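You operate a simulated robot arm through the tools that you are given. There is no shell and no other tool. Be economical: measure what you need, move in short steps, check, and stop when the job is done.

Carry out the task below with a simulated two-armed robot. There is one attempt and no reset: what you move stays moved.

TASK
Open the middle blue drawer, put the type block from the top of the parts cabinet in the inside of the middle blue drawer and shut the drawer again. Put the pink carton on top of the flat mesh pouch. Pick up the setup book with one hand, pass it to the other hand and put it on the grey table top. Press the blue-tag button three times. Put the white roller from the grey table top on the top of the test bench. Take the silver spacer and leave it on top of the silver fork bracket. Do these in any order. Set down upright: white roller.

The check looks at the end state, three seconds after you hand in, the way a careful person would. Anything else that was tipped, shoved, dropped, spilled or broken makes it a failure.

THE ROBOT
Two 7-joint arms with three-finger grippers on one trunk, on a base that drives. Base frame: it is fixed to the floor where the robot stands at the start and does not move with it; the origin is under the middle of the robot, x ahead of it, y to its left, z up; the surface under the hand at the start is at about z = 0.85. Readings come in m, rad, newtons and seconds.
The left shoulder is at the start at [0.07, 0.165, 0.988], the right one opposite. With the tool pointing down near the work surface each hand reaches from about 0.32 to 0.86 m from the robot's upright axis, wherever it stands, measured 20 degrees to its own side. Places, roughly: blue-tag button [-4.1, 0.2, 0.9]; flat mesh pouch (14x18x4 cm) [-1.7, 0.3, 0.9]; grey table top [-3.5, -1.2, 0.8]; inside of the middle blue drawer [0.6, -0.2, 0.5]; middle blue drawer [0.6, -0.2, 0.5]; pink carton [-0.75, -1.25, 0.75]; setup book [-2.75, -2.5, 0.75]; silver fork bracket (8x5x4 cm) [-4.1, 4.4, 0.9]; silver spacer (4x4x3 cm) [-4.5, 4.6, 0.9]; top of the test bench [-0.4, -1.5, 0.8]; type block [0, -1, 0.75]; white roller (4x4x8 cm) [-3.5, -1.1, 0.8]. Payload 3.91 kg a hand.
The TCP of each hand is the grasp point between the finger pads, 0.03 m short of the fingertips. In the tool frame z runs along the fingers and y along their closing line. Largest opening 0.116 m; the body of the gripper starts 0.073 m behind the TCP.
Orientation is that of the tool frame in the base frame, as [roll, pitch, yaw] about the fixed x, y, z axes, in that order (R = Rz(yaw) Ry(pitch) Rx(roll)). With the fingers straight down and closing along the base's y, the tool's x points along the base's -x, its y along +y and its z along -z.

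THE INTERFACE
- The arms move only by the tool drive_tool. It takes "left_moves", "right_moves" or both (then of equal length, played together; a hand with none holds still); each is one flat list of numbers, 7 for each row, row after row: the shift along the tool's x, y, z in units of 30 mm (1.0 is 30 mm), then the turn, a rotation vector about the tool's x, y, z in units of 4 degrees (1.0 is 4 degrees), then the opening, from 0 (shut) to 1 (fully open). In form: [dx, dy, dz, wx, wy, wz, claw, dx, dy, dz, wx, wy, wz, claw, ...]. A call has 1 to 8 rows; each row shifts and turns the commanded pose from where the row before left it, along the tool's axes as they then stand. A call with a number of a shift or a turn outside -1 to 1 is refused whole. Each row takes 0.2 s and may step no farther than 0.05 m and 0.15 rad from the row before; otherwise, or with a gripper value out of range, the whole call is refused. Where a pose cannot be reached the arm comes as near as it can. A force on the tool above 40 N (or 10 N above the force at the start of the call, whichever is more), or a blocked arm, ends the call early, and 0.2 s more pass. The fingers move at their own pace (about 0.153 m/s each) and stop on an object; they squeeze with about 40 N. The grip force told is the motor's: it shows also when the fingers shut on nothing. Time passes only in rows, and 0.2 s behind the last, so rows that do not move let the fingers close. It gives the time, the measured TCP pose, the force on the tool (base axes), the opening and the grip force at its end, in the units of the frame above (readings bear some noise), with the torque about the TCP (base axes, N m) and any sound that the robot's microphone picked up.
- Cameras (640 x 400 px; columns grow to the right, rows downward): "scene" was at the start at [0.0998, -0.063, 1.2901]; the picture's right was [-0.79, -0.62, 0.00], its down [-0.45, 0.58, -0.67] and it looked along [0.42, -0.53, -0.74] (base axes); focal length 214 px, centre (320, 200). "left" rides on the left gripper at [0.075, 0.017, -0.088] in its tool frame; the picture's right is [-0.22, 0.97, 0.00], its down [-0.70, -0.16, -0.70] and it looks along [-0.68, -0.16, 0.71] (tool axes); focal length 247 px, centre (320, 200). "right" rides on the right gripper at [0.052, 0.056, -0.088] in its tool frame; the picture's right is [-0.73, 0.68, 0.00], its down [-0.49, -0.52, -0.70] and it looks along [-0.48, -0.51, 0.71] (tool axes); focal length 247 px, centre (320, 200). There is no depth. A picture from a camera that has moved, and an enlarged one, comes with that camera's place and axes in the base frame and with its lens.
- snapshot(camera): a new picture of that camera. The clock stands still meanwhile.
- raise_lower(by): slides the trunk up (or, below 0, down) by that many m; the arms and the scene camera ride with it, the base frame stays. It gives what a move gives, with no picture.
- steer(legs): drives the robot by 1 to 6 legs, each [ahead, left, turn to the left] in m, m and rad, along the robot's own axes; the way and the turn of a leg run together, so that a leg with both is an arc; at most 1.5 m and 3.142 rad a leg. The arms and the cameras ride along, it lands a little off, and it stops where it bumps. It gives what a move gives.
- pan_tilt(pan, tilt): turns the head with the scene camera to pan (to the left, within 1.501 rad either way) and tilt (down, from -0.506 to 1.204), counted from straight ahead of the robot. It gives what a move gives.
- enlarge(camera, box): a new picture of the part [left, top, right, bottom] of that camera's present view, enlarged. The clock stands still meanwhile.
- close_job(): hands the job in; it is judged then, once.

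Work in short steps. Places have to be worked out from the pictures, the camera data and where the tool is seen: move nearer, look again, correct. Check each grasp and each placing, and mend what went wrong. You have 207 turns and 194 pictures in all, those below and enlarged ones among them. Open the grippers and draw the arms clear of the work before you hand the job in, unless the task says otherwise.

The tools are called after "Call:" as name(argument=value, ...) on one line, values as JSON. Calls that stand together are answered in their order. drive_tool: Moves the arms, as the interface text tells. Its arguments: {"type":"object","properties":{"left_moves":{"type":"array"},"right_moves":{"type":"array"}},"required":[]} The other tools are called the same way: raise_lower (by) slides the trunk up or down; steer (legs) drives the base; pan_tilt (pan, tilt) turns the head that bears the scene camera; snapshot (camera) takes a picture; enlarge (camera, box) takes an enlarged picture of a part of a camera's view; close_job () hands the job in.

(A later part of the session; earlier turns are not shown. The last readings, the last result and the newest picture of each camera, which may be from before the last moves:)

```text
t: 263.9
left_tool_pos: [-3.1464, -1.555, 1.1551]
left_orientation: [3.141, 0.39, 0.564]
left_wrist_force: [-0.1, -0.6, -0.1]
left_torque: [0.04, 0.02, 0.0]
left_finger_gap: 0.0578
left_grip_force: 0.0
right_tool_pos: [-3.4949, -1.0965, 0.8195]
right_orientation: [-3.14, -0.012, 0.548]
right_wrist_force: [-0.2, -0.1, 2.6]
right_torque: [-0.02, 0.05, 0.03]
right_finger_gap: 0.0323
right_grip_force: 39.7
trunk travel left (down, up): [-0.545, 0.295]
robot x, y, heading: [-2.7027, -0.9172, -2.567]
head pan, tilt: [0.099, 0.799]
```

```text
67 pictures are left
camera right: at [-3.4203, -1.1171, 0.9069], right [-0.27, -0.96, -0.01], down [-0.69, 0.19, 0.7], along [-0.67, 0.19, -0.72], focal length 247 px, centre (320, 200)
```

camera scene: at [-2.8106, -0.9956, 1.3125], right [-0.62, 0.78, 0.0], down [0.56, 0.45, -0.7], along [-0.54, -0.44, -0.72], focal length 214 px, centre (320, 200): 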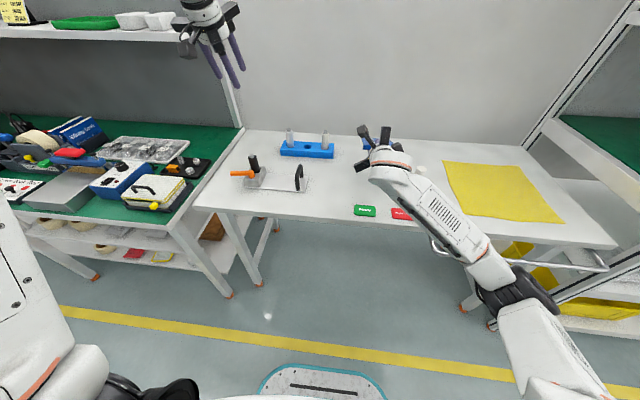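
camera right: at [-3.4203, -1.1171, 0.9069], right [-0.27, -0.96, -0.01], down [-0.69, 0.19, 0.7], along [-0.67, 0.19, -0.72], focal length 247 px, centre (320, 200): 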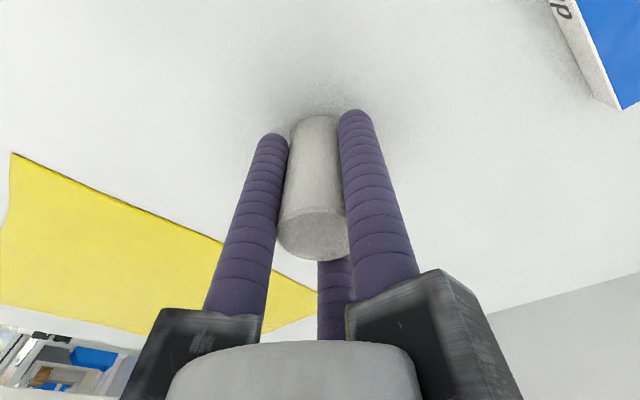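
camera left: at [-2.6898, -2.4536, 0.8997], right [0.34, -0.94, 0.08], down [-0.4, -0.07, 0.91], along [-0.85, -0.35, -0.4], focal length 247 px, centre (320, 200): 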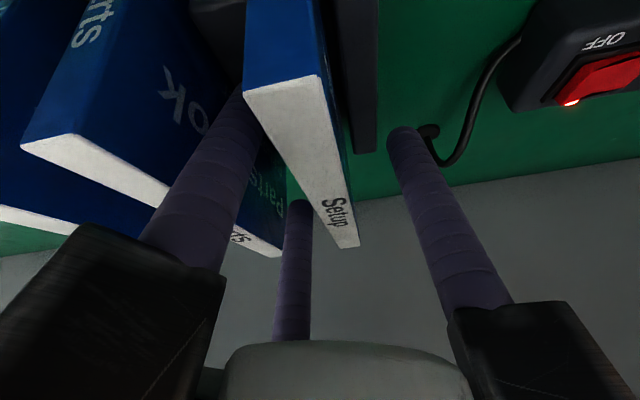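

Roller gripped upright. Lift it 0.2 m, back away, turn 180° and drive toward the test bench end.

Call:
drive_tool(right_moves=[0, 0, -1, 0, 0, 0, 0, 0, 0, -1, 0, 0, 0, 0, 0, 0, -1, 0, 0, 0, 0, 0, 0, -1, 0, 0, 0, 0, 0.5, 0.5, -1, 0, 0, 0, 0, 1, 0.5, -1, 0, 0, 0, 0, 1, 0.5, -1, 0, 0, 0, 0], left_moves=[0, 0, 0, 0, 1, 0, 0.5, 0, 0, 0, 0, 1, 0, 0.5, 0, 0, 0, 0, 1, 0, 0.5, 0, 0, 0, 0, 1, 0, 0.5, 0, 0, 0, 0, 1, 0, 0.5, 0, 0, 0, 0, 0.6, 0, 0.5, 0, 0, 0, 0, 0, 0, 0.5])

Call:
steer(legs=[[-0.45, 0, 0], [0, 0, 3.12]])

Call:
steer(legs=[[0, -1.41, 0]])

Call:
pan_tilt(pan=-0.1, tilt=0.7)

Call:
snapshot(camera="scene")

```text
t: 265.5
left_tool_pos: [-3.1444, -1.5534, 1.1546]
left_orientation: [3.14, 0.001, 0.566]
left_wrist_force: [0.5, 0.3, 1.0]
left_torque: [0.03, 0.05, 0.0]
left_finger_gap: 0.0578
left_grip_force: 0.0
right_tool_pos: [-3.4076, -1.0975, 1.0301]
right_orientation: [-3.14, -0.011, 0.547]
right_wrist_force: [-0.2, -0.2, -1.4]
right_torque: [0.0, 0.05, 0.01]
right_finger_gap: 0.0326
right_grip_force: 40.0
trunk travel left (down, up): [-0.545, 0.295]
robot x, y, heading: [-2.7063, -0.917, -2.564]
head pan, tilt: [0.099, 0.799]
```

```text
t: 275.5
left_tool_pos: [-1.8501, -0.0603, 1.1544]
left_orientation: [3.141, 0.0, -2.632]
left_wrist_force: [0.4, -0.3, 0.3]
left_torque: [-0.01, 0.04, -0.02]
left_finger_gap: 0.0579
left_grip_force: 0.0
right_tool_pos: [-1.6131, -0.5296, 1.0289]
right_orientation: [-3.14, -0.012, -2.649]
right_wrist_force: [0.4, -0.2, -0.8]
right_torque: [0.04, -0.01, 0.0]
right_finger_gap: 0.0324
right_grip_force: 40.5
trunk travel left (down, up): [-0.545, 0.295]
robot x, y, heading: [-2.3263, -0.6717, 0.518]
head pan, tilt: [0.099, 0.799]
```

```text
t: 282.6
left_tool_pos: [-1.1483, -1.2781, 1.1534]
left_orientation: [-3.141, 0.0, -2.622]
left_wrist_force: [0.2, 0.1, 0.4]
left_torque: [-0.03, 0.02, 0.01]
left_finger_gap: 0.058
left_grip_force: 0.1
right_tool_pos: [-0.9053, -1.7449, 1.0301]
right_orientation: [-3.139, -0.011, -2.639]
right_wrist_force: [0.2, 0.0, -0.8]
right_torque: [-0.03, 0.03, -0.01]
right_finger_gap: 0.0323
right_grip_force: 39.8
trunk travel left (down, up): [-0.545, 0.295]
robot x, y, heading: [-1.6148, -1.8931, 0.527]
head pan, tilt: [0.099, 0.799]
```

```text
t: 283.3
left_tool_pos: [-1.1478, -1.2769, 1.1539]
left_orientation: [3.141, 0.001, -2.621]
left_wrist_force: [1.2, 0.2, 0.2]
left_torque: [-0.01, 0.0, -0.01]
left_finger_gap: 0.0581
left_grip_force: 0.0
right_tool_pos: [-0.9059, -1.7452, 1.029]
right_orientation: [-3.139, -0.013, -2.638]
right_wrist_force: [0.4, 0.0, -0.7]
right_torque: [0.02, 0.02, -0.01]
right_finger_gap: 0.0328
right_grip_force: 40.2
trunk travel left (down, up): [-0.545, 0.295]
robot x, y, heading: [-1.6153, -1.8923, 0.527]
head pan, tilt: [-0.099, 0.7]
```

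```text
66 pictures are left
camera scene: at [-1.4956, -1.8331, 1.3207], right [0.42, -0.91, 0.0], down [-0.59, -0.27, -0.76], along [0.69, 0.32, -0.64], focal length 214 px, centre (320, 200)
```

scene: 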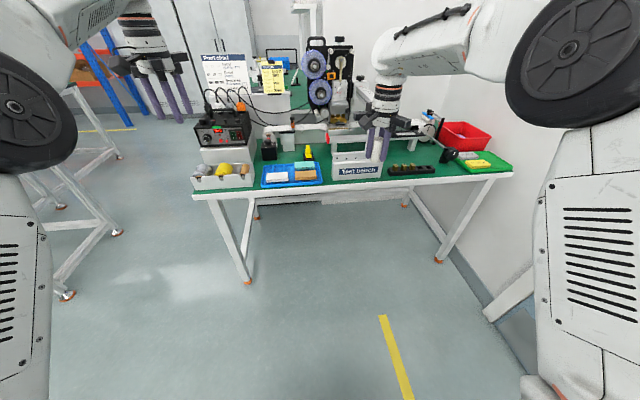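

Zoom on the test bench to choose a clear spot for the roller.

Call:
enlarge(camera="scene", box=[200, 110, 520, 210])

```text
2.00 times, centred on (360, 160) of scene
camera zoom: at [-1.4956, -1.8331, 1.3207], right [0.42, -0.91, 0.0], down [-0.59, -0.27, -0.76], along [0.69, 0.32, -0.64], focal length 429 px, centre (240, 280)
```

zoom: 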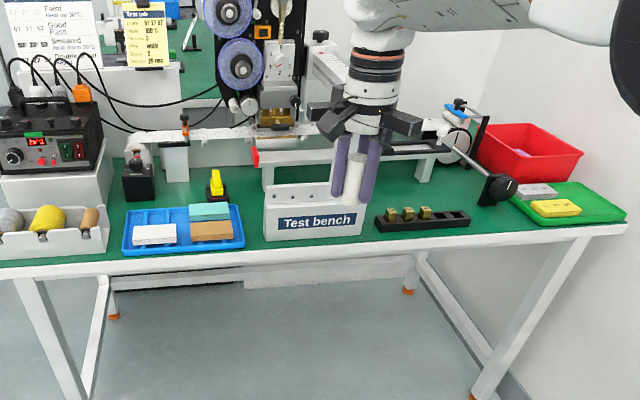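

Target a clear green spot behind the black strip, ≈(-0.406,-1.866). Drive right 0.24 and forward 0.34.

Call:
steer(legs=[[0, -0.24, 0.02], [0.34, 0, 0]])

Call:
pan_tilt(pan=-0.35, tilt=0.8)

Call:
snapshot(camera="scene")

Call:
snapshot(camera="right")

```text
t: 286.9
left_tool_pos: [-0.7504, -1.2945, 1.154]
left_orientation: [3.141, 0.0, -2.597]
left_wrist_force: [-0.4, 0.1, -0.8]
left_torque: [0.03, 0.01, -0.03]
left_finger_gap: 0.058
left_grip_force: 0.0
right_tool_pos: [-0.4973, -1.7557, 1.0291]
right_orientation: [3.142, -0.013, -2.616]
right_wrist_force: [0.6, -0.1, -0.1]
right_torque: [0.01, 0.0, -0.02]
right_finger_gap: 0.0327
right_grip_force: 40.3
trunk travel left (down, up): [-0.545, 0.295]
robot x, y, heading: [-1.2042, -1.9221, 0.552]
head pan, tilt: [-0.099, 0.7]
```

```text
t: 287.7
left_tool_pos: [-0.7524, -1.2924, 1.1545]
left_orientation: [-3.141, 0.0, -2.598]
left_wrist_force: [1.4, 0.5, 0.5]
left_torque: [0.01, -0.01, -0.02]
left_finger_gap: 0.0581
left_grip_force: 0.1
right_tool_pos: [-0.4988, -1.7564, 1.0298]
right_orientation: [-3.139, -0.012, -2.616]
right_wrist_force: [-0.3, 0.4, -0.3]
right_torque: [-0.03, 0.02, -0.02]
right_finger_gap: 0.0323
right_grip_force: 40.0
trunk travel left (down, up): [-0.545, 0.295]
robot x, y, heading: [-1.2081, -1.9268, 0.553]
head pan, tilt: [-0.351, 0.799]
```

```text
64 pictures are left
camera scene: at [-1.0828, -1.8797, 1.3126], right [0.2, -0.98, 0.0], down [-0.7, -0.15, -0.7], along [0.68, 0.14, -0.72], focal length 214 px, centre (320, 200)
```

scene: 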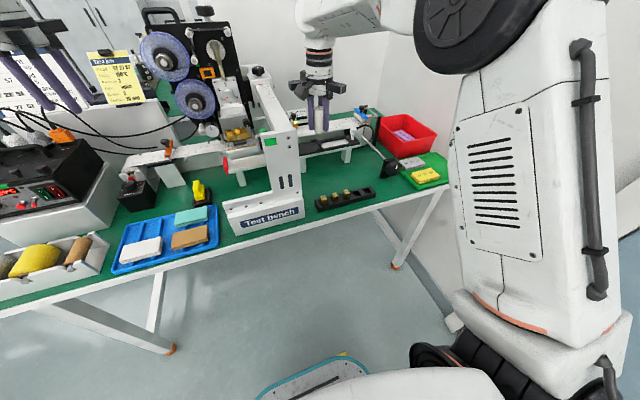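

```text
63 pictures are left
camera right: at [-0.5694, -1.7325, 1.1176], right [0.29, 0.96, -0.01], down [0.69, -0.2, 0.69], along [0.66, -0.21, -0.72], focal length 247 px, centre (320, 200)
```

right: 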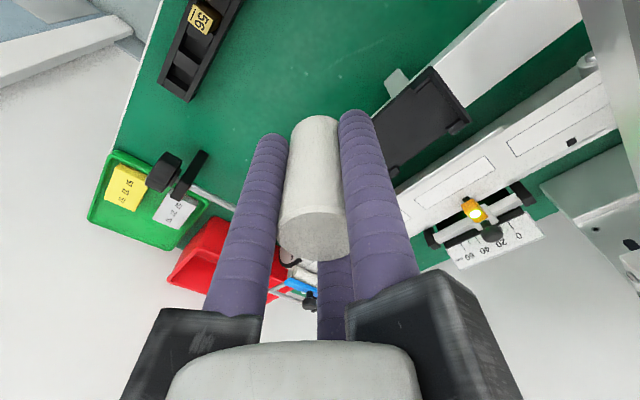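

Clear zone found; move to (-0.421,-1.822) and descend to TCP 0.87.

Call:
drive_tool(right_moves=[-0.4, -0.8, 0, 0, 0, 0, 0, -0.4, -0.8, 0, 0, 0, 0, 0, -0.35, -0.8, 0, 0, 0, 0, 0, 0, -0.8, 1, 0, 0, 0, 0, 0, 0, 1, 0, 0, 0, 0, 0, 0, 1, 0, 0, 0, 0, 0, 0, 1, 0, 0, 0, 0, 0, 0, 1, 0, 0, 0, 0])

Call:
snapshot(camera="right")

Call:
enlarge(camera="scene", box=[220, 60, 460, 220])

```text
t: 289.5
left_tool_pos: [-0.7522, -1.2947, 1.1546]
left_orientation: [-3.141, -0.001, -2.598]
left_wrist_force: [0.3, 0.4, -1.1]
left_torque: [0.01, 0.07, -0.01]
left_finger_gap: 0.058
left_grip_force: 0.0
right_tool_pos: [-0.4206, -1.823, 0.8775]
right_orientation: [-3.139, -0.012, -2.615]
right_wrist_force: [0.5, -0.3, -0.6]
right_torque: [-0.02, 0.0, -0.02]
right_finger_gap: 0.0325
right_grip_force: 40.0
trunk travel left (down, up): [-0.545, 0.295]
robot x, y, heading: [-1.2089, -1.9187, 0.551]
head pan, tilt: [-0.351, 0.799]
```

```text
62 pictures are left
camera right: at [-0.4924, -1.7995, 0.9661], right [0.29, 0.96, -0.01], down [0.69, -0.2, 0.69], along [0.66, -0.21, -0.72], focal length 247 px, centre (320, 200)
```

right: 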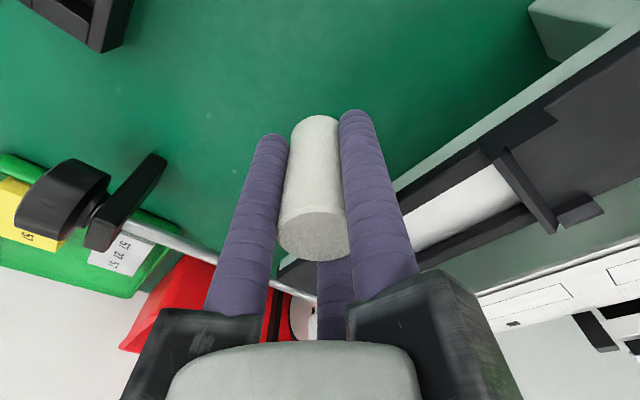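

```text
2.50 times, centred on (340, 140) of scene
camera zoom: at [-1.0818, -1.8795, 1.3125], right [0.2, -0.98, 0.0], down [-0.7, -0.15, -0.7], along [0.68, 0.14, -0.72], focal length 536 px, centre (270, 350)
```

zoom: 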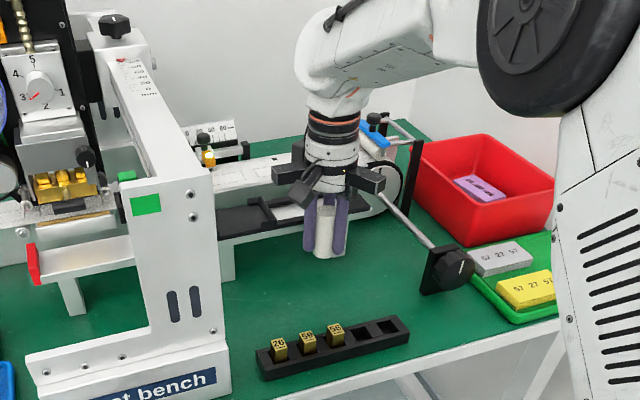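

Move back 35 mm for more clearance from the slide rail, then lower to contact.

Call:
drive_tool(right_moves=[0.6, 0, 0, 0, 0, 0, 0, 0.6, 0, 0, 0, 0, 0, 0, 0, 0, 0.6, 0, 0, 0, 0, 0, 0, 0.6, 0, 0, 0, 0, 0, 0, 0.4, 0, 0, 0, 0])

Call:
enlarge(camera="scene", box=[260, 90, 420, 210])

```text
t: 290.7
left_tool_pos: [-0.7509, -1.2944, 1.1543]
left_orientation: [3.141, 0.001, -2.596]
left_wrist_force: [-0.1, 0.2, -1.0]
left_torque: [0.0, 0.0, -0.01]
left_finger_gap: 0.0583
left_grip_force: 0.1
right_tool_pos: [-0.4532, -1.8412, 0.8293]
right_orientation: [-3.14, -0.012, -2.615]
right_wrist_force: [0.1, 0.2, -0.2]
right_torque: [-0.04, 0.01, 0.02]
right_finger_gap: 0.0325
right_grip_force: 40.0
trunk travel left (down, up): [-0.545, 0.295]
robot x, y, heading: [-1.2081, -1.9222, 0.554]
head pan, tilt: [-0.351, 0.799]
```

```text
3.33 times, centred on (340, 150) of scene
camera zoom: at [-1.0823, -1.8796, 1.3125], right [0.2, -0.98, 0.0], down [-0.7, -0.15, -0.7], along [0.68, 0.14, -0.72], focal length 715 px, centre (253, 367)
```

zoom: 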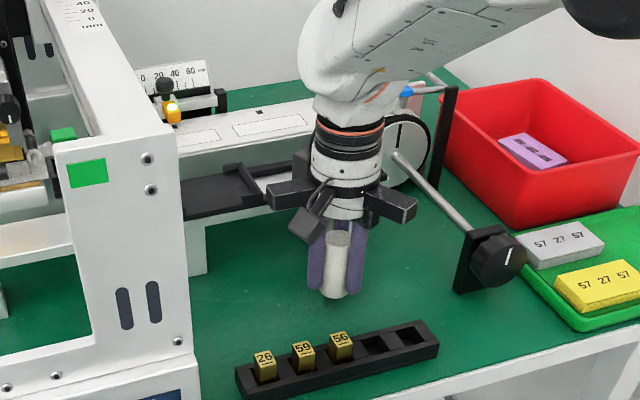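

Nearly at the surface. Lower in ~3 mm steps until contact.

Call:
drive_tool(right_moves=[0, 0, 0.1, 0, 0, 0, 0, 0, 0, 0.1, 0, 0, 0, 0])

Call:
drive_tool(right_moves=[0, 0, 0.1, 0, 0, 0, 0, 0, 0, 0.1, 0, 0, 0, 0])

```text
t: 291.3
left_tool_pos: [-0.7514, -1.2933, 1.1537]
left_orientation: [-3.139, 0.0, -2.596]
left_wrist_force: [-0.1, 0.1, -1.0]
left_torque: [0.02, 0.01, 0.01]
left_finger_gap: 0.0579
left_grip_force: 0.1
right_tool_pos: [-0.4534, -1.8417, 0.8251]
right_orientation: [-3.14, -0.013, -2.616]
right_wrist_force: [-0.2, 0.4, -0.7]
right_torque: [-0.01, 0.01, -0.02]
right_finger_gap: 0.0326
right_grip_force: 40.1
trunk travel left (down, up): [-0.545, 0.295]
robot x, y, heading: [-1.2036, -1.9212, 0.556]
head pan, tilt: [-0.351, 0.799]
```

```text
t: 291.9
left_tool_pos: [-0.7517, -1.2939, 1.1543]
left_orientation: [-3.141, 0.002, -2.595]
left_wrist_force: [-0.6, 1.1, 0.3]
left_torque: [0.0, -0.01, 0.01]
left_finger_gap: 0.0582
left_grip_force: 0.0
right_tool_pos: [-0.4528, -1.8405, 0.8199]
right_orientation: [-3.14, -0.011, -2.615]
right_wrist_force: [0.1, 0.0, -0.2]
right_torque: [0.04, 0.02, -0.02]
right_finger_gap: 0.0326
right_grip_force: 39.5
trunk travel left (down, up): [-0.545, 0.295]
robot x, y, heading: [-1.2044, -1.9208, 0.554]
head pan, tilt: [-0.351, 0.799]
```

No contact yet; continue.

Call:
drive_tool(right_moves=[0, 0, 0.12, 0, 0, 0, 0, 0, 0, 0.12, 0, 0, 0, 0])

Call:
drive_tool(right_moves=[0, 0, 0.12, 0, 0, 0, 0, 0, 0, 0.12, 0, 0, 0, 0])

Call:
drive_tool(right_moves=[0, 0, 0.12, 0, 0, 0, 0])

Call:
snapshot(camera="right")

```text
t: 292.5
left_tool_pos: [-0.7542, -1.2943, 1.1571]
left_orientation: [-3.14, 0.004, -2.596]
left_wrist_force: [1.1, 0.5, -0.6]
left_torque: [0.03, 0.0, 0.02]
left_finger_gap: 0.0578
left_grip_force: 0.0
right_tool_pos: [-0.4538, -1.8414, 0.8186]
right_orientation: [-3.137, 0.001, -2.615]
right_wrist_force: [1.9, -1.9, 30.7]
right_torque: [0.06, -0.06, -0.02]
right_finger_gap: 0.0326
right_grip_force: 39.5
trunk travel left (down, up): [-0.545, 0.295]
robot x, y, heading: [-1.2058, -1.9218, 0.551]
head pan, tilt: [-0.351, 0.799]
```

```text
t: 293.1
left_tool_pos: [-0.7558, -1.2951, 1.1555]
left_orientation: [-3.138, 0.002, -2.595]
left_wrist_force: [0.2, -0.1, -0.3]
left_torque: [-0.03, -0.01, 0.0]
left_finger_gap: 0.0579
left_grip_force: 0.0
right_tool_pos: [-0.4548, -1.8416, 0.8095]
right_orientation: [-3.139, -0.004, -2.615]
right_wrist_force: [3.6, 0.0, 39.2]
right_torque: [0.25, -0.11, -0.18]
right_finger_gap: 0.0329
right_grip_force: 40.0
trunk travel left (down, up): [-0.545, 0.295]
robot x, y, heading: [-1.2063, -1.9201, 0.555]
head pan, tilt: [-0.351, 0.799]
```

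```text
t: 293.6
left_tool_pos: [-0.753, -1.2944, 1.1549]
left_orientation: [3.141, 0.001, -2.597]
left_wrist_force: [-0.3, 0.0, 0.2]
left_torque: [-0.01, 0.02, -0.01]
left_finger_gap: 0.0581
left_grip_force: 0.0
right_tool_pos: [-0.4511, -1.8394, 0.8111]
right_orientation: [-3.139, 0.002, -2.613]
right_wrist_force: [-5.6, -0.9, 26.0]
right_torque: [0.01, 0.52, 0.25]
right_finger_gap: 0.0326
right_grip_force: 39.9
trunk travel left (down, up): [-0.545, 0.295]
robot x, y, heading: [-1.2057, -1.9196, 0.559]
head pan, tilt: [-0.351, 0.799]
stopped in row 1 (right hand): the force on the tool passed its limit at 51 N (the readings are from after the stop); the commanded pose is now the measured one
```

```text
59 pictures are left
camera right: at [-0.524, -1.8168, 0.8974], right [0.29, 0.96, 0.0], down [0.68, -0.21, 0.7], along [0.67, -0.2, -0.71], focal length 247 px, centre (320, 200)
```

right: 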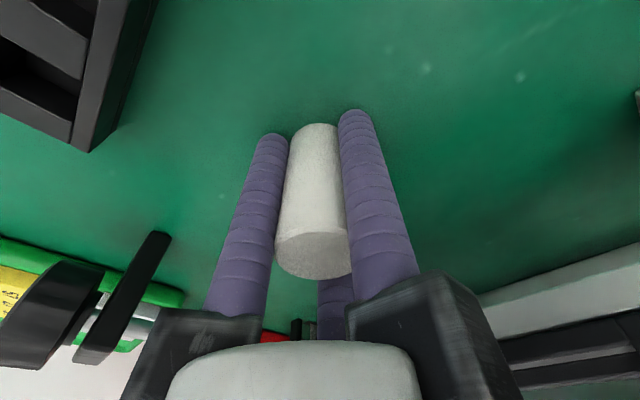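

Firm contact; roller stands upright. Relieve pressure, open slightly, then fully enough and lift straight up.

Call:
drive_tool(right_moves=[0, 0, -0.1, 0, 0, 0, 0, 0, 0, 0, 0, 0, 0, 0.4, 0, 0, 0, 0, 0, 0, 0.5, 0, 0, 0, 0, 0, 0, 0.5, 0, 0, -1, 0, 0, 0, 0.5, 0, 0, -1, 0, 0, 0, 0.5, 0, 0, -1, 0, 0, 0, 0.5, 0, 0, -1, 0, 0, 0, 0.5])

Call:
snapshot(camera="right")

Call:
enlarge(camera="scene", box=[260, 90, 420, 210])

```text
t: 295.4
left_tool_pos: [-0.7535, -1.2936, 1.1556]
left_orientation: [-3.14, 0.0, -2.596]
left_wrist_force: [-0.6, -0.7, 0.4]
left_torque: [0.01, -0.01, 0.02]
left_finger_gap: 0.0583
left_grip_force: 0.0
right_tool_pos: [-0.4505, -1.8413, 0.9295]
right_orientation: [-3.139, -0.003, -2.615]
right_wrist_force: [-0.1, -0.7, 0.1]
right_torque: [0.04, 0.0, -0.01]
right_finger_gap: 0.058
right_grip_force: 0.1
trunk travel left (down, up): [-0.545, 0.295]
robot x, y, heading: [-1.205, -1.9207, 0.554]
head pan, tilt: [-0.351, 0.799]
```

```text
58 pictures are left
camera right: at [-0.5235, -1.8173, 1.0167], right [0.29, 0.96, 0.0], down [0.68, -0.21, 0.7], along [0.67, -0.2, -0.71], focal length 247 px, centre (320, 200)
```

right: 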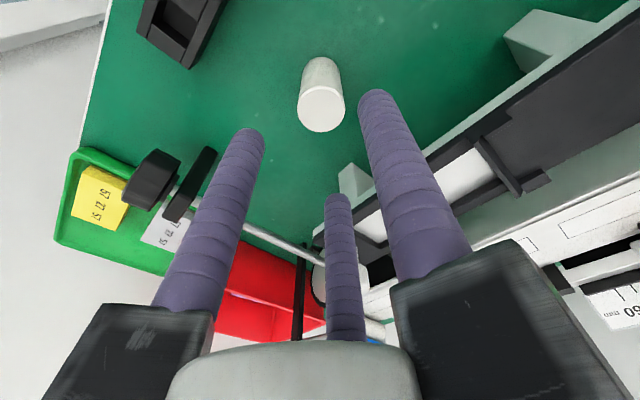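

```text
3.33 times, centred on (340, 150) of scene
camera zoom: at [-1.0838, -1.8801, 1.3126], right [0.2, -0.98, 0.0], down [-0.7, -0.15, -0.7], along [0.68, 0.14, -0.72], focal length 715 px, centre (253, 367)
```

zoom: 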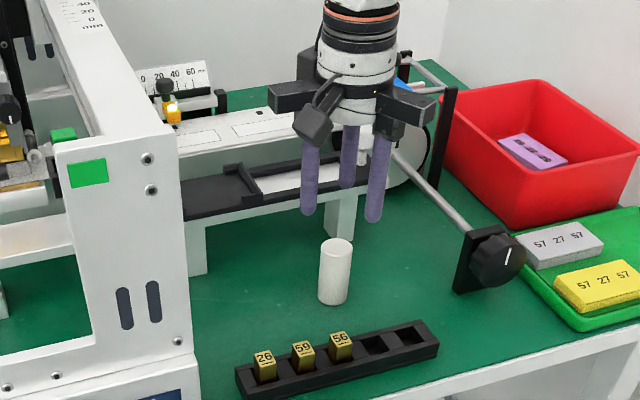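

Roller stands upright on the test bench. Raise hand, back out, turn left to face along the aisle, and drive toward the button.

Call:
drive_tool(right_moves=[0, 0, -1, 0, 0, 0, 0.5, 0.5, 0, -1, 0, 0, 0, 0.5, 1, 0.5, -1, 0, 0, 0, 0.5, 1, 0.5, -1, 0, 0, 0, 0.5, 1, 0.5, -1, 0, 0, 0, 0.5, 1, 0.5, 0, 0, 0, 0, 0.5])

Call:
steer(legs=[[-0.4, 0, 0], [0, 0, 1.571], [1.5, 0, 0], [0.8, 0, 0]])

Call:
pan_tilt(pan=0.6, tilt=0.45)

Call:
snapshot(camera="scene")

```text
t: 296.8
left_tool_pos: [-0.7555, -1.2917, 1.1541]
left_orientation: [-3.14, 0.003, -2.595]
left_wrist_force: [-0.5, -0.1, -1.0]
left_torque: [-0.07, -0.03, -0.01]
left_finger_gap: 0.0579
left_grip_force: 0.0
right_tool_pos: [-0.5983, -1.854, 1.079]
right_orientation: [-3.137, -0.001, -2.614]
right_wrist_force: [-1.0, 1.2, 0.0]
right_torque: [-0.02, -0.07, 0.03]
right_finger_gap: 0.0582
right_grip_force: 0.2
trunk travel left (down, up): [-0.545, 0.295]
robot x, y, heading: [-1.2046, -1.9239, 0.554]
head pan, tilt: [-0.351, 0.799]
```

```text
t: 314.0
left_tool_pos: [-3.3501, 0.2941, 1.1545]
left_orientation: [3.141, 0.001, -1.045]
left_wrist_force: [-0.4, 0.4, 0.0]
left_torque: [0.0, 0.01, -0.03]
left_finger_gap: 0.0582
left_grip_force: 0.0
right_tool_pos: [-2.7869, 0.4389, 1.078]
right_orientation: [-3.139, -0.003, -1.062]
right_wrist_force: [-0.7, 0.4, 1.2]
right_torque: [0.01, -0.01, -0.03]
right_finger_gap: 0.058
right_grip_force: 0.1
trunk travel left (down, up): [-0.545, 0.295]
robot x, y, heading: [-2.7324, -0.1672, 2.108]
head pan, tilt: [-0.351, 0.799]
```

```text
t: 315.2
left_tool_pos: [-3.3497, 0.2942, 1.1541]
left_orientation: [3.141, 0.001, -1.044]
left_wrist_force: [1.1, -0.5, 0.0]
left_torque: [-0.02, -0.01, 0.0]
left_finger_gap: 0.058
left_grip_force: 0.1
right_tool_pos: [-2.7868, 0.4394, 1.0786]
right_orientation: [-3.141, -0.004, -1.061]
right_wrist_force: [-0.3, 0.1, -0.4]
right_torque: [0.0, 0.0, -0.02]
right_finger_gap: 0.0582
right_grip_force: 0.0
trunk travel left (down, up): [-0.545, 0.295]
robot x, y, heading: [-2.7279, -0.1696, 2.106]
head pan, tilt: [0.6, 0.45]
```

```text
56 pictures are left
camera scene: at [-2.8392, -0.0893, 1.3429], right [0.42, 0.91, 0.0], down [0.4, -0.18, -0.9], along [-0.82, 0.38, -0.44], focal length 214 px, centre (320, 200)
```

scene: 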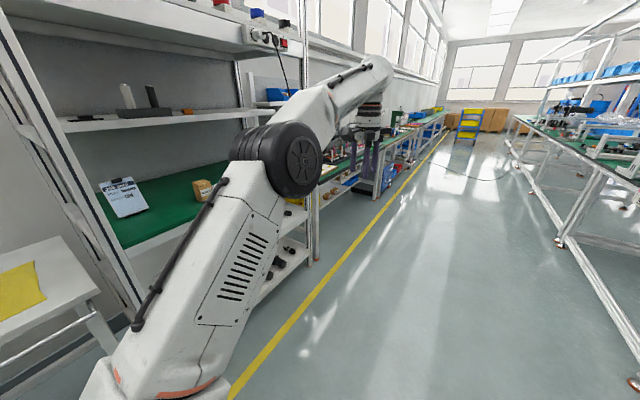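

The button's bench is on the left wall. Drive forward 0.9 and turn left to face it.

Call:
steer(legs=[[0.95, 0, 0], [0, 0, 1.585]])

Call:
pan_tilt(pan=0.0, tilt=0.55)

Call:
snapshot(camera="scene")

```text
t: 324.1
left_tool_pos: [-3.6801, 0.0227, 1.154]
left_orientation: [3.141, -0.001, 0.532]
left_wrist_force: [0.1, 0.0, 0.0]
left_torque: [-0.01, 0.01, -0.01]
left_finger_gap: 0.058
left_grip_force: 0.1
right_tool_pos: [-3.8266, 0.5877, 1.0783]
right_orientation: [-3.14, -0.004, 0.51]
right_wrist_force: [-0.5, -0.2, -0.6]
right_torque: [0.0, 0.02, 0.02]
right_finger_gap: 0.0579
right_grip_force: 0.0
trunk travel left (down, up): [-0.545, 0.295]
robot x, y, heading: [-3.2147, 0.6399, -2.6]
head pan, tilt: [0.6, 0.45]
```

```text
t: 325.1
left_tool_pos: [-3.68, 0.0239, 1.1542]
left_orientation: [3.14, 0.0, 0.531]
left_wrist_force: [0.2, 0.0, -0.5]
left_torque: [-0.01, -0.01, 0.03]
left_finger_gap: 0.0581
left_grip_force: 0.0
right_tool_pos: [-3.8253, 0.5874, 1.0781]
right_orientation: [-3.141, -0.003, 0.51]
right_wrist_force: [0.3, 0.0, 0.8]
right_torque: [-0.03, 0.0, 0.02]
right_finger_gap: 0.0579
right_grip_force: 0.1
trunk travel left (down, up): [-0.545, 0.295]
robot x, y, heading: [-3.2215, 0.647, -2.606]
head pan, tilt: [0.0, 0.55]
```

```text
55 pictures are left
camera scene: at [-3.3361, 0.5722, 1.3339], right [-0.52, 0.86, 0.0], down [0.45, 0.27, -0.85], along [-0.73, -0.44, -0.52], focal length 214 px, centre (320, 200)
```

scene: 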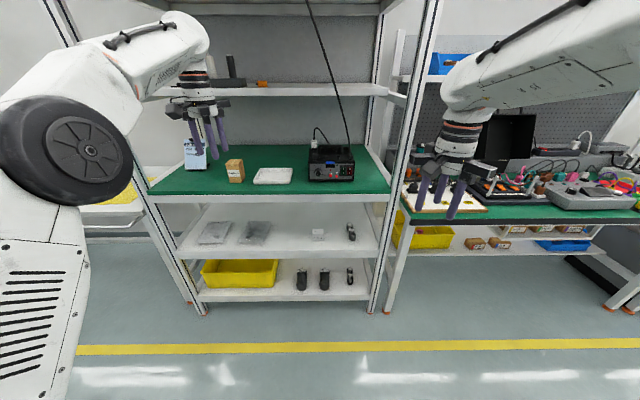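

The black device near (332,165) is at the button location. Zoom in.

Call:
enlarge(camera="scene", box=[290, 130, 374, 190])

```text
6.67 times, centred on (332, 160) of scene
camera zoom: at [-3.3361, 0.5722, 1.3339], right [-0.52, 0.86, 0.0], down [0.45, 0.27, -0.85], along [-0.73, -0.44, -0.52], focal length 1430 px, centre (240, 467)
```

zoom: 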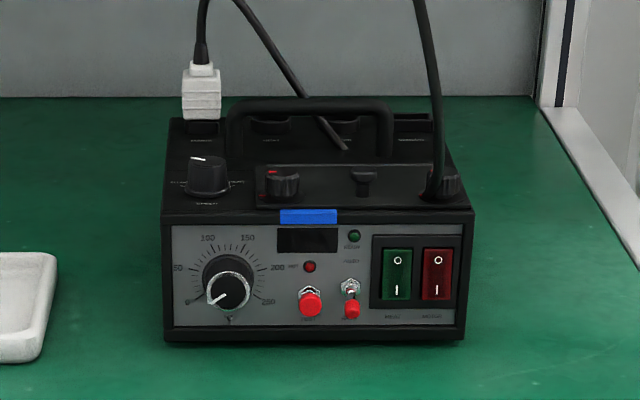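

The blue-tagged device's red push-button faces us at about (-4.13,0.15,0.92). Rotate the right hand to point forward (fingers closed) and tuck the left hand back.

Call:
drive_tool(right_moves=[-0.5, 0, 0, 0, -1, 0, 0, -0.5, 0, 0, 0, -1, 0, 0, -0.5, 0, 0, 0, -1, 0, 0, -0.5, 0, 0, 0, -1, 0, 0, 0, 0, 0, 0, -1, 0, 0, 0, 0, 0, 0, -1, 0, 0, 0, 0, 0, 0, -1, 0, 0, 0, 0, 0, 0, -1, 0, 0], left_moves=[1, 0.3, 0, 0, 0, 0, 0.5, 1, 0.3, 0, 0, 0, 0, 0.5, 1, 0.3, 0, 0, 0, 0, 0.5, 1, 0.3, 0, 0, 0, 0, 0.5, 1, 0.3, 0, 0, 0, 0, 0.5, 1, 0.3, 0, 0, 0, 0, 0.5, 0, 0, 0, 0, 0, 0, 0.5, 0, 0, 0, 0, 0, 0, 0.5])

Call:
drive_tool(right_moves=[0, 0, 0, 0, -1, 0, 0, 0, 0, 0, 0, -1, 0, 0, 0, 0, 0, 0, -1, 0, 0, 0, 0, 0, 0, -1, 0, 0, 0, 0, 0, 0, -1, 0, 0, 0, 0, 0, 0, -1, 0, 0, 0, 0, 0, 0, -1, 0, 0, 0, 0, 0, 0, -1, 0, 0])

Call:
drive_tool(right_moves=[0, 0, 0, 0, -1, 0, 0, 0, 0, 0, 0, -1, 0, 0, 0.5, 0.8, 0, 0, -1, 0, 0, 0.8, 0.8, 0, 0, -1, 0, 0, 1, 0.8, 0, 0, -1, 0, 0, 1, 0.8, 0, 0, -1, 0, 0, 1, 0.8, 0, 0, -0.5, 0, 0, 0.5, 0.8, 0, 0, 0, 0, 0])

Call:
steer(legs=[[0.22, 0, 0]])

Call:
snapshot(camera="right")

Call:
snapshot(camera="scene")

```text
t: 326.9
left_tool_pos: [-3.4974, 0.0663, 1.1517]
left_orientation: [-3.14, 0.0, 0.53]
left_wrist_force: [-0.9, -0.8, 0.5]
left_torque: [0.0, -0.02, -0.03]
left_finger_gap: 0.0582
left_grip_force: 0.0
right_tool_pos: [-3.9025, 0.563, 1.0786]
right_orientation: [3.082, 0.55, 0.47]
right_wrist_force: [-1.0, 0.1, 0.4]
right_torque: [-0.01, 0.03, -0.01]
right_finger_gap: 0.0088
right_grip_force: 40.1
right hand out of reach, approached as far as the arm can: row 7, 8
trunk travel left (down, up): [-0.545, 0.295]
robot x, y, heading: [-3.2182, 0.6472, -2.6]
head pan, tilt: [0.0, 0.55]
```

```text
t: 328.7
left_tool_pos: [-3.4979, 0.067, 1.1537]
left_orientation: [3.141, 0.001, 0.531]
left_wrist_force: [0.7, 0.2, 0.3]
left_torque: [0.0, -0.01, 0.01]
left_finger_gap: 0.0582
left_grip_force: 0.1
right_tool_pos: [-3.9422, 0.5636, 1.0641]
right_orientation: [3.028, 1.105, 0.397]
right_wrist_force: [0.1, 0.1, 0.2]
right_torque: [0.0, -0.01, 0.0]
right_finger_gap: 0.0089
right_grip_force: 39.9
right hand out of reach, approached as far as the arm can: row 1, 2, 3, 4, 5, 6
trunk travel left (down, up): [-0.545, 0.295]
robot x, y, heading: [-3.2174, 0.6434, -2.601]
head pan, tilt: [0.0, 0.55]
```

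```text
t: 330.5
left_tool_pos: [-3.4969, 0.0678, 1.1532]
left_orientation: [-3.141, 0.0, 0.529]
left_wrist_force: [0.4, -0.1, 0.2]
left_torque: [-0.01, 0.0, 0.03]
left_finger_gap: 0.0579
left_grip_force: 0.1
right_tool_pos: [-3.9224, 0.5531, 1.0673]
right_orientation: [2.864, 1.35, 0.28]
right_wrist_force: [-0.1, -0.6, 0.4]
right_torque: [-0.01, 0.02, 0.01]
right_finger_gap: 0.0089
right_grip_force: 40.4
right hand out of reach, approached as far as the arm can: row 3, 4, 5, 6, 7, 8
trunk travel left (down, up): [-0.545, 0.295]
robot x, y, heading: [-3.2168, 0.6444, -2.6]
head pan, tilt: [0.0, 0.55]
```

```text
t: 332.1
left_tool_pos: [-3.6855, -0.0461, 1.1525]
left_orientation: [-3.14, 0.0, 0.533]
left_wrist_force: [0.9, 0.0, 0.2]
left_torque: [0.0, -0.02, -0.03]
left_finger_gap: 0.0581
left_grip_force: 0.1
right_tool_pos: [-4.1104, 0.4362, 1.0673]
right_orientation: [2.853, 1.347, 0.275]
right_wrist_force: [0.1, 0.6, -0.6]
right_torque: [0.01, 0.02, 0.02]
right_finger_gap: 0.0089
right_grip_force: 39.7
trunk travel left (down, up): [-0.545, 0.295]
robot x, y, heading: [-3.406, 0.5326, -2.598]
head pan, tilt: [0.0, 0.55]
```

```text
53 pictures are left
camera right: at [-3.9951, 0.4398, 1.0374], right [0.2, -0.62, 0.76], down [0.19, 0.78, 0.59], along [-0.96, 0.03, 0.28], focal length 247 px, centre (320, 200)
```

right: 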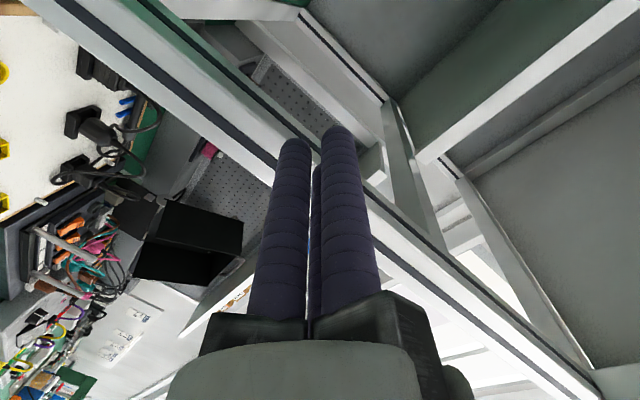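

```text
52 pictures are left
camera scene: at [-3.5128, 0.4425, 1.3377], right [-0.69, 0.72, 0.0], down [0.35, 0.34, -0.87], along [-0.63, -0.6, -0.49], focal length 214 px, centre (320, 200)
```

scene: 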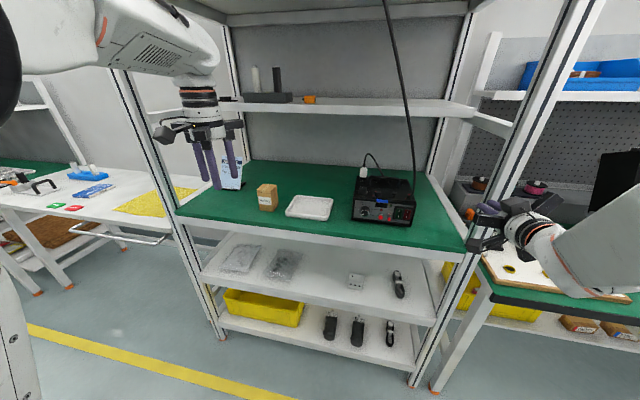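

The right arm's configuration can't reach this pose well and is near the shelf post. Back off; return the right hand to vertical while rotating the left hand (as with the drawer) to point forward.

Call:
steer(legs=[[-0.3, 0, 0]])

Call:
drive_tool(right_moves=[0, 0, 0, 0, 1, 0, 0, 0, 0, 0, 0, 1, 0, 0, 0, 0, 0, 0, 1, 0, 0, 0, 0, 0, 0, 1, 0, 0, 0, 0, 0, 0, 1, 0, 0, 0, 0, 0, 0, 1, 0, 0, 0, 0, 0, 0, 1, 0, 0, 0, 0, 0, 0, 1, 0, 0], left_moves=[-1, 0, 0, 0, 0, 0, 0, -1, 0, 0, -1, -1, 1, 0, 0, 0, 0, -1, -1, 1, 0, 0, 0, 0, -1, -1, 1, 0, 0, 0, 0, -1, -1, 1, 0, 0, 0, 0, -1, -1, 1, 0, 0, 0, 0, -1, -1, 1, 0, 0, 0, 0, -1, -1, 1, 0])

Call:
drive_tool(right_moves=[0, 0, 0, 0, 1, 0, 0, 0, 0, 0, 0, 1, 0, 0, 0, 0, 0, 0, 1, 0, 0, 0, 0, 0, 0, 1, 0, 0, 0, 0, 0, 0, 1, 0, 0, 0, 0, 0, 0, 1, 0, 0, 0, 0, 0, 0, 1, 0, 0, 0, 0, 0, 0, 1, 0, 0], left_moves=[0, 0, 0, -1, -1, 1, 0, 0, 0, 0, -1, -1, 1, 0, 0, 0, 0, -1, -1, 1, 0, 0, 0, 0, -1, -1, 1, 0, 0, 0, 0, -1, -1, 1, 0, 0, 0, 0, -1, -1, 1, 0, 0, 0, 0, -1, -1, 1, 0, 0, 0, 0, -1, -1, 1, 0])

Call:
drive_tool(right_moves=[0, 0, 0, 0, 1, 0, 0, 0, 0, 0, 0, 1, 0, 0, 0, 0, 0, 0, 0, 0, 0, 0, 0, 0, 0, 0, 0, 0, 0, 0, 0, 0, 0, 0, 0, 0, 0, 0, 0, 0, 0, 0], left_moves=[0, 0, 0, -1, -1, 1, 0, 0, 0, 0, -1, -1, 1, 0, -0.5, -1, 0, -0.3, -0.3, 0.3, 0, -0.5, -1, 0, 0, 0, 0, 0, -0.5, -1, 0, 0, 0, 0, 0, -0.5, -1, 0, 0, 0, 0, 0])

```text
t: 334.2
left_tool_pos: [-3.4277, 0.108, 1.1536]
left_orientation: [3.141, -0.001, 0.531]
left_wrist_force: [0.2, 0.0, 0.2]
left_torque: [0.0, 0.03, 0.01]
left_finger_gap: 0.0579
left_grip_force: 0.1
right_tool_pos: [-3.8535, 0.5916, 1.067]
right_orientation: [2.823, 1.345, 0.25]
right_wrist_force: [-0.5, -0.3, -0.8]
right_torque: [-0.02, -0.02, 0.01]
right_finger_gap: 0.0092
right_grip_force: 39.4
trunk travel left (down, up): [-0.545, 0.295]
robot x, y, heading: [-3.1498, 0.6886, -2.601]
head pan, tilt: [0.0, 0.55]
```

```text
t: 336.2
left_tool_pos: [-3.4901, 0.0348, 1.1287]
left_orientation: [2.598, 0.334, -0.045]
left_wrist_force: [-0.2, 0.0, 0.6]
left_torque: [0.0, -0.03, 0.01]
left_finger_gap: 0.0089
left_grip_force: 40.1
left hand out of reach, approached as far as the arm can: row 7, 8
right_tool_pos: [-3.8581, 0.5926, 1.0695]
right_orientation: [3.028, 0.805, 0.476]
right_wrist_force: [0.5, -0.5, 1.0]
right_torque: [0.0, 0.0, 0.02]
right_finger_gap: 0.009
right_grip_force: 39.7
right hand out of reach, approached as far as the arm can: row 3
trunk travel left (down, up): [-0.545, 0.295]
robot x, y, heading: [-3.1473, 0.6868, -2.603]
head pan, tilt: [0.0, 0.55]
stopped in row 8 (left hand): the arm was blocked; the commanded pose is now the measured one
```

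```text
t: 338.0
left_tool_pos: [-3.4874, -0.0322, 1.1598]
left_orientation: [1.794, 0.268, -0.846]
left_wrist_force: [-0.3, 0.0, -0.2]
left_torque: [0.03, 0.0, -0.02]
left_finger_gap: 0.0089
left_grip_force: 40.6
left hand out of reach, approached as far as the arm can: row 2, 3, 4, 7, 8
right_tool_pos: [-3.8599, 0.5886, 1.0673]
right_orientation: [3.07, 0.241, 0.542]
right_wrist_force: [-0.4, -0.2, -0.6]
right_torque: [0.06, -0.05, -0.01]
right_finger_gap: 0.0091
right_grip_force: 40.1
trunk travel left (down, up): [-0.545, 0.295]
robot x, y, heading: [-3.1481, 0.6863, -2.603]
head pan, tilt: [0.0, 0.55]
```

```text
t: 339.6
left_tool_pos: [-3.4561, -0.0853, 1.1444]
left_orientation: [1.615, 0.141, -0.98]
left_wrist_force: [-0.1, -0.3, -1.3]
left_torque: [0.0, 0.01, -0.02]
left_finger_gap: 0.0089
left_grip_force: 40.2
left hand out of reach, approached as far as the arm can: row 1, 2, 3, 4, 5, 6
right_tool_pos: [-3.8561, 0.5907, 1.0687]
right_orientation: [3.068, 0.107, 0.553]
right_wrist_force: [0.0, 0.0, 0.4]
right_torque: [0.02, -0.02, 0.0]
right_finger_gap: 0.009
right_grip_force: 39.1
trunk travel left (down, up): [-0.545, 0.295]
robot x, y, heading: [-3.149, 0.6887, -2.598]
head pan, tilt: [0.0, 0.55]
stopped in row 6 (left hand): the arm was blocked; the commanded pose is now the measured one
```

Check the arms' state with a picture.

Call:
snapshot(camera="scene")

```text
51 pictures are left
camera scene: at [-3.2679, 0.6129, 1.3339], right [-0.52, 0.86, 0.0], down [0.45, 0.27, -0.85], along [-0.73, -0.44, -0.52], focal length 214 px, centre (320, 200)
```

scene: 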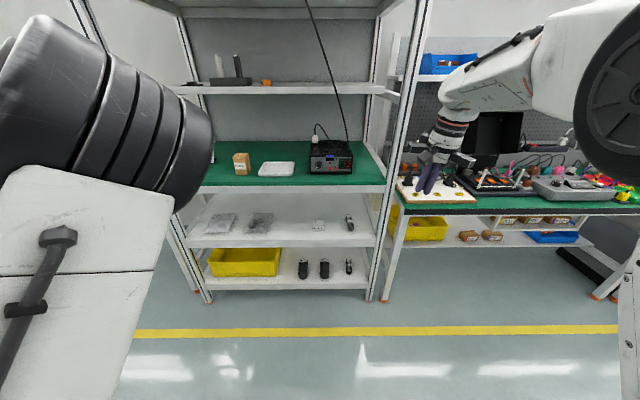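

Left elbow is high near the head. Extend the left hand forward and down to free it.

Call:
drive_tool(left_moves=[0, -0.3, 1, 0, 0, 0, 0, 0, -0.5, 1, 0, 0, 0, 0, 0, -1, 0.8, 0, 0, 0, 0, 0, -1, 0.5, 0, 0, 0, 0, 0, -1, 0, 0, 0, 0, 0, 0, -1, 0, 0, 0, 0, 0, 0, -1, 0, 0, 0, 0, 0])

Call:
snapshot(camera="scene")

```text
t: 341.2
left_tool_pos: [-3.5432, -0.1625, 1.1124]
left_orientation: [1.643, 0.145, -0.987]
left_wrist_force: [0.1, -0.8, -0.7]
left_torque: [0.01, 0.02, -0.05]
left_finger_gap: 0.009
left_grip_force: 39.8
left hand out of reach, approached as far as the arm can: row 1, 2, 3, 4, 5, 6, 7
right_tool_pos: [-3.8578, 0.5901, 1.0685]
right_orientation: [3.068, 0.107, 0.554]
right_wrist_force: [0.8, 0.0, 0.6]
right_torque: [0.02, 0.0, 0.0]
right_finger_gap: 0.0087
right_grip_force: 39.7
trunk travel left (down, up): [-0.545, 0.295]
robot x, y, heading: [-3.1483, 0.6858, -2.6]
head pan, tilt: [0.0, 0.55]
```

```text
50 pictures are left
camera scene: at [-3.2681, 0.6127, 1.3339], right [-0.52, 0.86, 0.0], down [0.45, 0.27, -0.85], along [-0.73, -0.44, -0.52], focal length 214 px, centre (320, 200)
```

scene: 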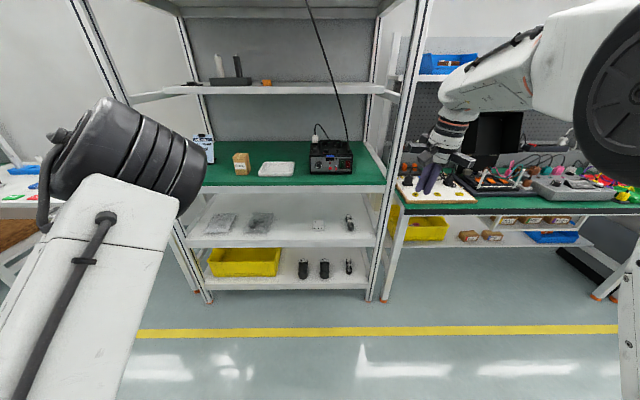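

Horizontal pose is awkward here; instead I'll press with the right fingertips tilted ~40° forward-down. Rotate left hand back to vertical and tilt the right hand.

Call:
drive_tool(left_moves=[0, 0, 0, 1, 1, -1, 0.3, 0, 0, 0, 1, 1, -1, 0.3, 0, 0, 0, 1, 1, -1, 0.3, 0, 0, 0, 1, 1, -1, 0.3, 0, 0, 0, 1, 1, -1, 0.3, 0, 0, 0, 1, 1, -1, 0.3, 0, 0, 0, 1, 1, -1, 0.3, 0, 0, 0, 1, 1, -1, 0.3], right_moves=[0.3, 0.5, 0, 0, -1, 0, 0, 0.3, 0.5, 0.5, 0, -1, 0, 0, 0.3, 0.5, 0.8, 0, -1, 0, 0, 0.3, 0.5, 0.8, 0, -1, 0, 0, 0.3, 0.5, 0.8, 0, -1, 0, 0, 0.3, 0.5, 0.8, 0, -1, 0, 0, 0.3, 0.5, 0.5, 0, -1, 0, 0, 0.3, 0.5, 0, 0, -1, 0, 0])

Call:
drive_tool(left_moves=[0, 0, 0, 1, 1, -1, 0.3, 0, 0, 0, 1, 1, -1, 0.3, 0, 0, 0, 1, 1, -1, 0.3, 0, 0, 0, 1, 1, -1, 0.3, 0, 0, 0, 1, 1, -1, 0.3, 0, 0, 0, 1, 1, -1, 0.3, 0, 0, 0, 1, 1, -1, 0.3, 0, 0, 0, 0.5, 0.5, -0.5, 0.3])

Call:
snapshot(camera="scene")

```text
t: 343.0
left_tool_pos: [-3.5417, -0.1614, 1.1134]
left_orientation: [2.419, 0.411, -0.222]
left_wrist_force: [-0.3, -0.1, -0.6]
left_torque: [0.01, 0.0, -0.01]
left_finger_gap: 0.0348
left_grip_force: 0.1
right_tool_pos: [-3.767, 0.4931, 0.9351]
right_orientation: [3.051, 0.664, 0.504]
right_wrist_force: [0.0, -0.5, -0.2]
right_torque: [0.0, -0.02, 0.0]
right_finger_gap: 0.0091
right_grip_force: 39.4
trunk travel left (down, up): [-0.545, 0.295]
robot x, y, heading: [-3.1508, 0.6907, -2.593]
head pan, tilt: [0.0, 0.55]
```

```text
t: 344.8
left_tool_pos: [-3.4869, -0.1462, 1.0933]
left_orientation: [-3.133, 0.095, 0.465]
left_wrist_force: [0.5, 0.1, -0.2]
left_torque: [0.02, 0.02, 0.0]
left_finger_gap: 0.0347
left_grip_force: 0.1
left hand out of reach, approached as far as the arm can: row 6, 7, 8
right_tool_pos: [-3.767, 0.4933, 0.9364]
right_orientation: [3.05, 0.664, 0.504]
right_wrist_force: [-0.7, -0.9, 0.0]
right_torque: [-0.01, 0.04, -0.02]
right_finger_gap: 0.0087
right_grip_force: 39.6
trunk travel left (down, up): [-0.545, 0.295]
robot x, y, heading: [-3.1472, 0.6852, -2.592]
head pan, tilt: [0.0, 0.55]
```

```text
49 pictures are left
camera scene: at [-3.2666, 0.6129, 1.334], right [-0.52, 0.86, 0.0], down [0.45, 0.27, -0.85], along [-0.73, -0.44, -0.52], focal length 214 px, centre (320, 200)
```

scene: 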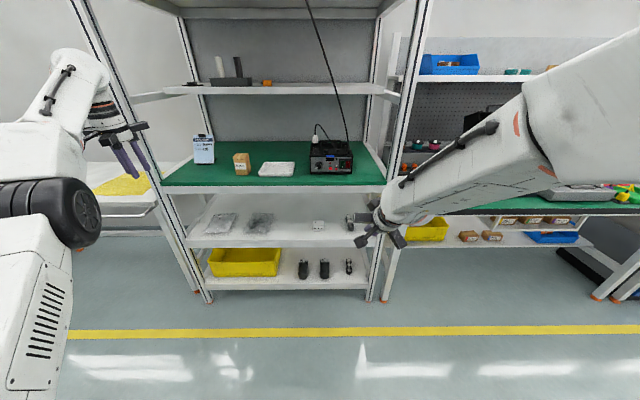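

Retract the left hand, then drive forward 0.36 and look with the right camera.

Call:
drive_tool(left_moves=[1, -0.5, 0, 0, 0, 0, 0.3, 1, -0.5, 0, 0, 0, 0, 0.3, 1, -0.5, 0, 0, 0, 0, 0.3, 1, -0.5, 0, 0, 0, 0, 0.3, 1, -0.5, 0, 0, 0, 0, 0.3, 1, 0, 0, 0, 0, 0, 0.3, 1, 0, 0, 0, 0, 0, 0.3])

Call:
steer(legs=[[0.34, 0, 0]])

Call:
snapshot(camera="right")

Call:
enlarge(camera="scene", box=[260, 110, 420, 230])

```text
t: 346.4
left_tool_pos: [-3.4351, -0.1405, 1.1576]
left_orientation: [-3.136, 0.092, 0.464]
left_wrist_force: [0.7, -0.8, 0.2]
left_torque: [-0.02, 0.04, 0.0]
left_finger_gap: 0.0347
left_grip_force: 0.0
left hand out of reach, approached as far as the arm can: row 1, 2, 3, 4, 5, 6, 7
right_tool_pos: [-3.7683, 0.4935, 0.9371]
right_orientation: [3.05, 0.664, 0.501]
right_wrist_force: [0.0, 0.2, -0.6]
right_torque: [0.01, -0.01, 0.03]
right_finger_gap: 0.0089
right_grip_force: 39.6
trunk travel left (down, up): [-0.545, 0.295]
robot x, y, heading: [-3.1479, 0.6854, -2.599]
head pan, tilt: [0.0, 0.55]
```

```text
t: 348.6
left_tool_pos: [-3.7329, -0.3158, 1.1575]
left_orientation: [-3.136, 0.092, 0.46]
left_wrist_force: [-0.7, -0.2, -0.7]
left_torque: [0.01, -0.03, 0.02]
left_finger_gap: 0.0347
left_grip_force: 0.0
right_tool_pos: [-4.0627, 0.3204, 0.9355]
right_orientation: [3.049, 0.662, 0.5]
right_wrist_force: [0.2, 0.9, -0.5]
right_torque: [0.0, 0.01, -0.03]
right_finger_gap: 0.009
right_grip_force: 39.9
trunk travel left (down, up): [-0.545, 0.295]
robot x, y, heading: [-3.4438, 0.5085, -2.598]
head pan, tilt: [0.0, 0.55]
```

```text
48 pictures are left
camera right: at [-3.9523, 0.325, 0.9759], right [-0.15, -0.85, 0.5], down [-0.27, 0.52, 0.81], along [-0.95, -0.01, -0.3], focal length 247 px, centre (320, 200)
```

right: 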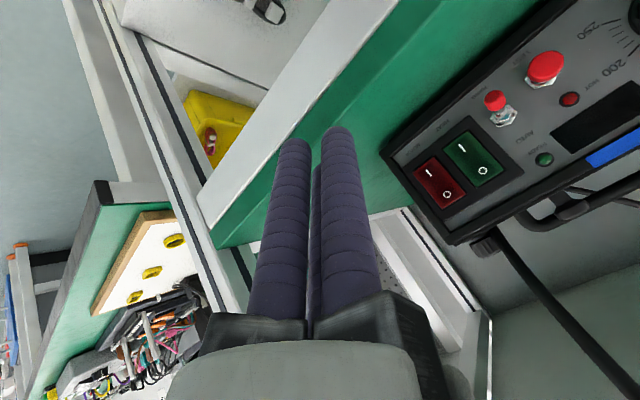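

```text
3.33 times, centred on (340, 170) of scene
camera zoom: at [-3.5625, 0.4368, 1.3339], right [-0.51, 0.86, 0.0], down [0.45, 0.27, -0.85], along [-0.73, -0.44, -0.52], focal length 715 px, centre (253, 300)
```

zoom: 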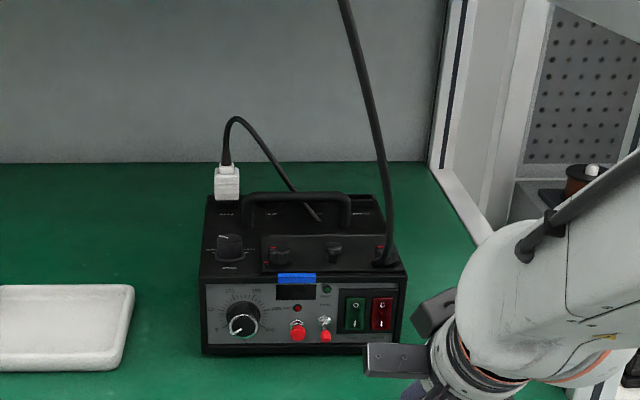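

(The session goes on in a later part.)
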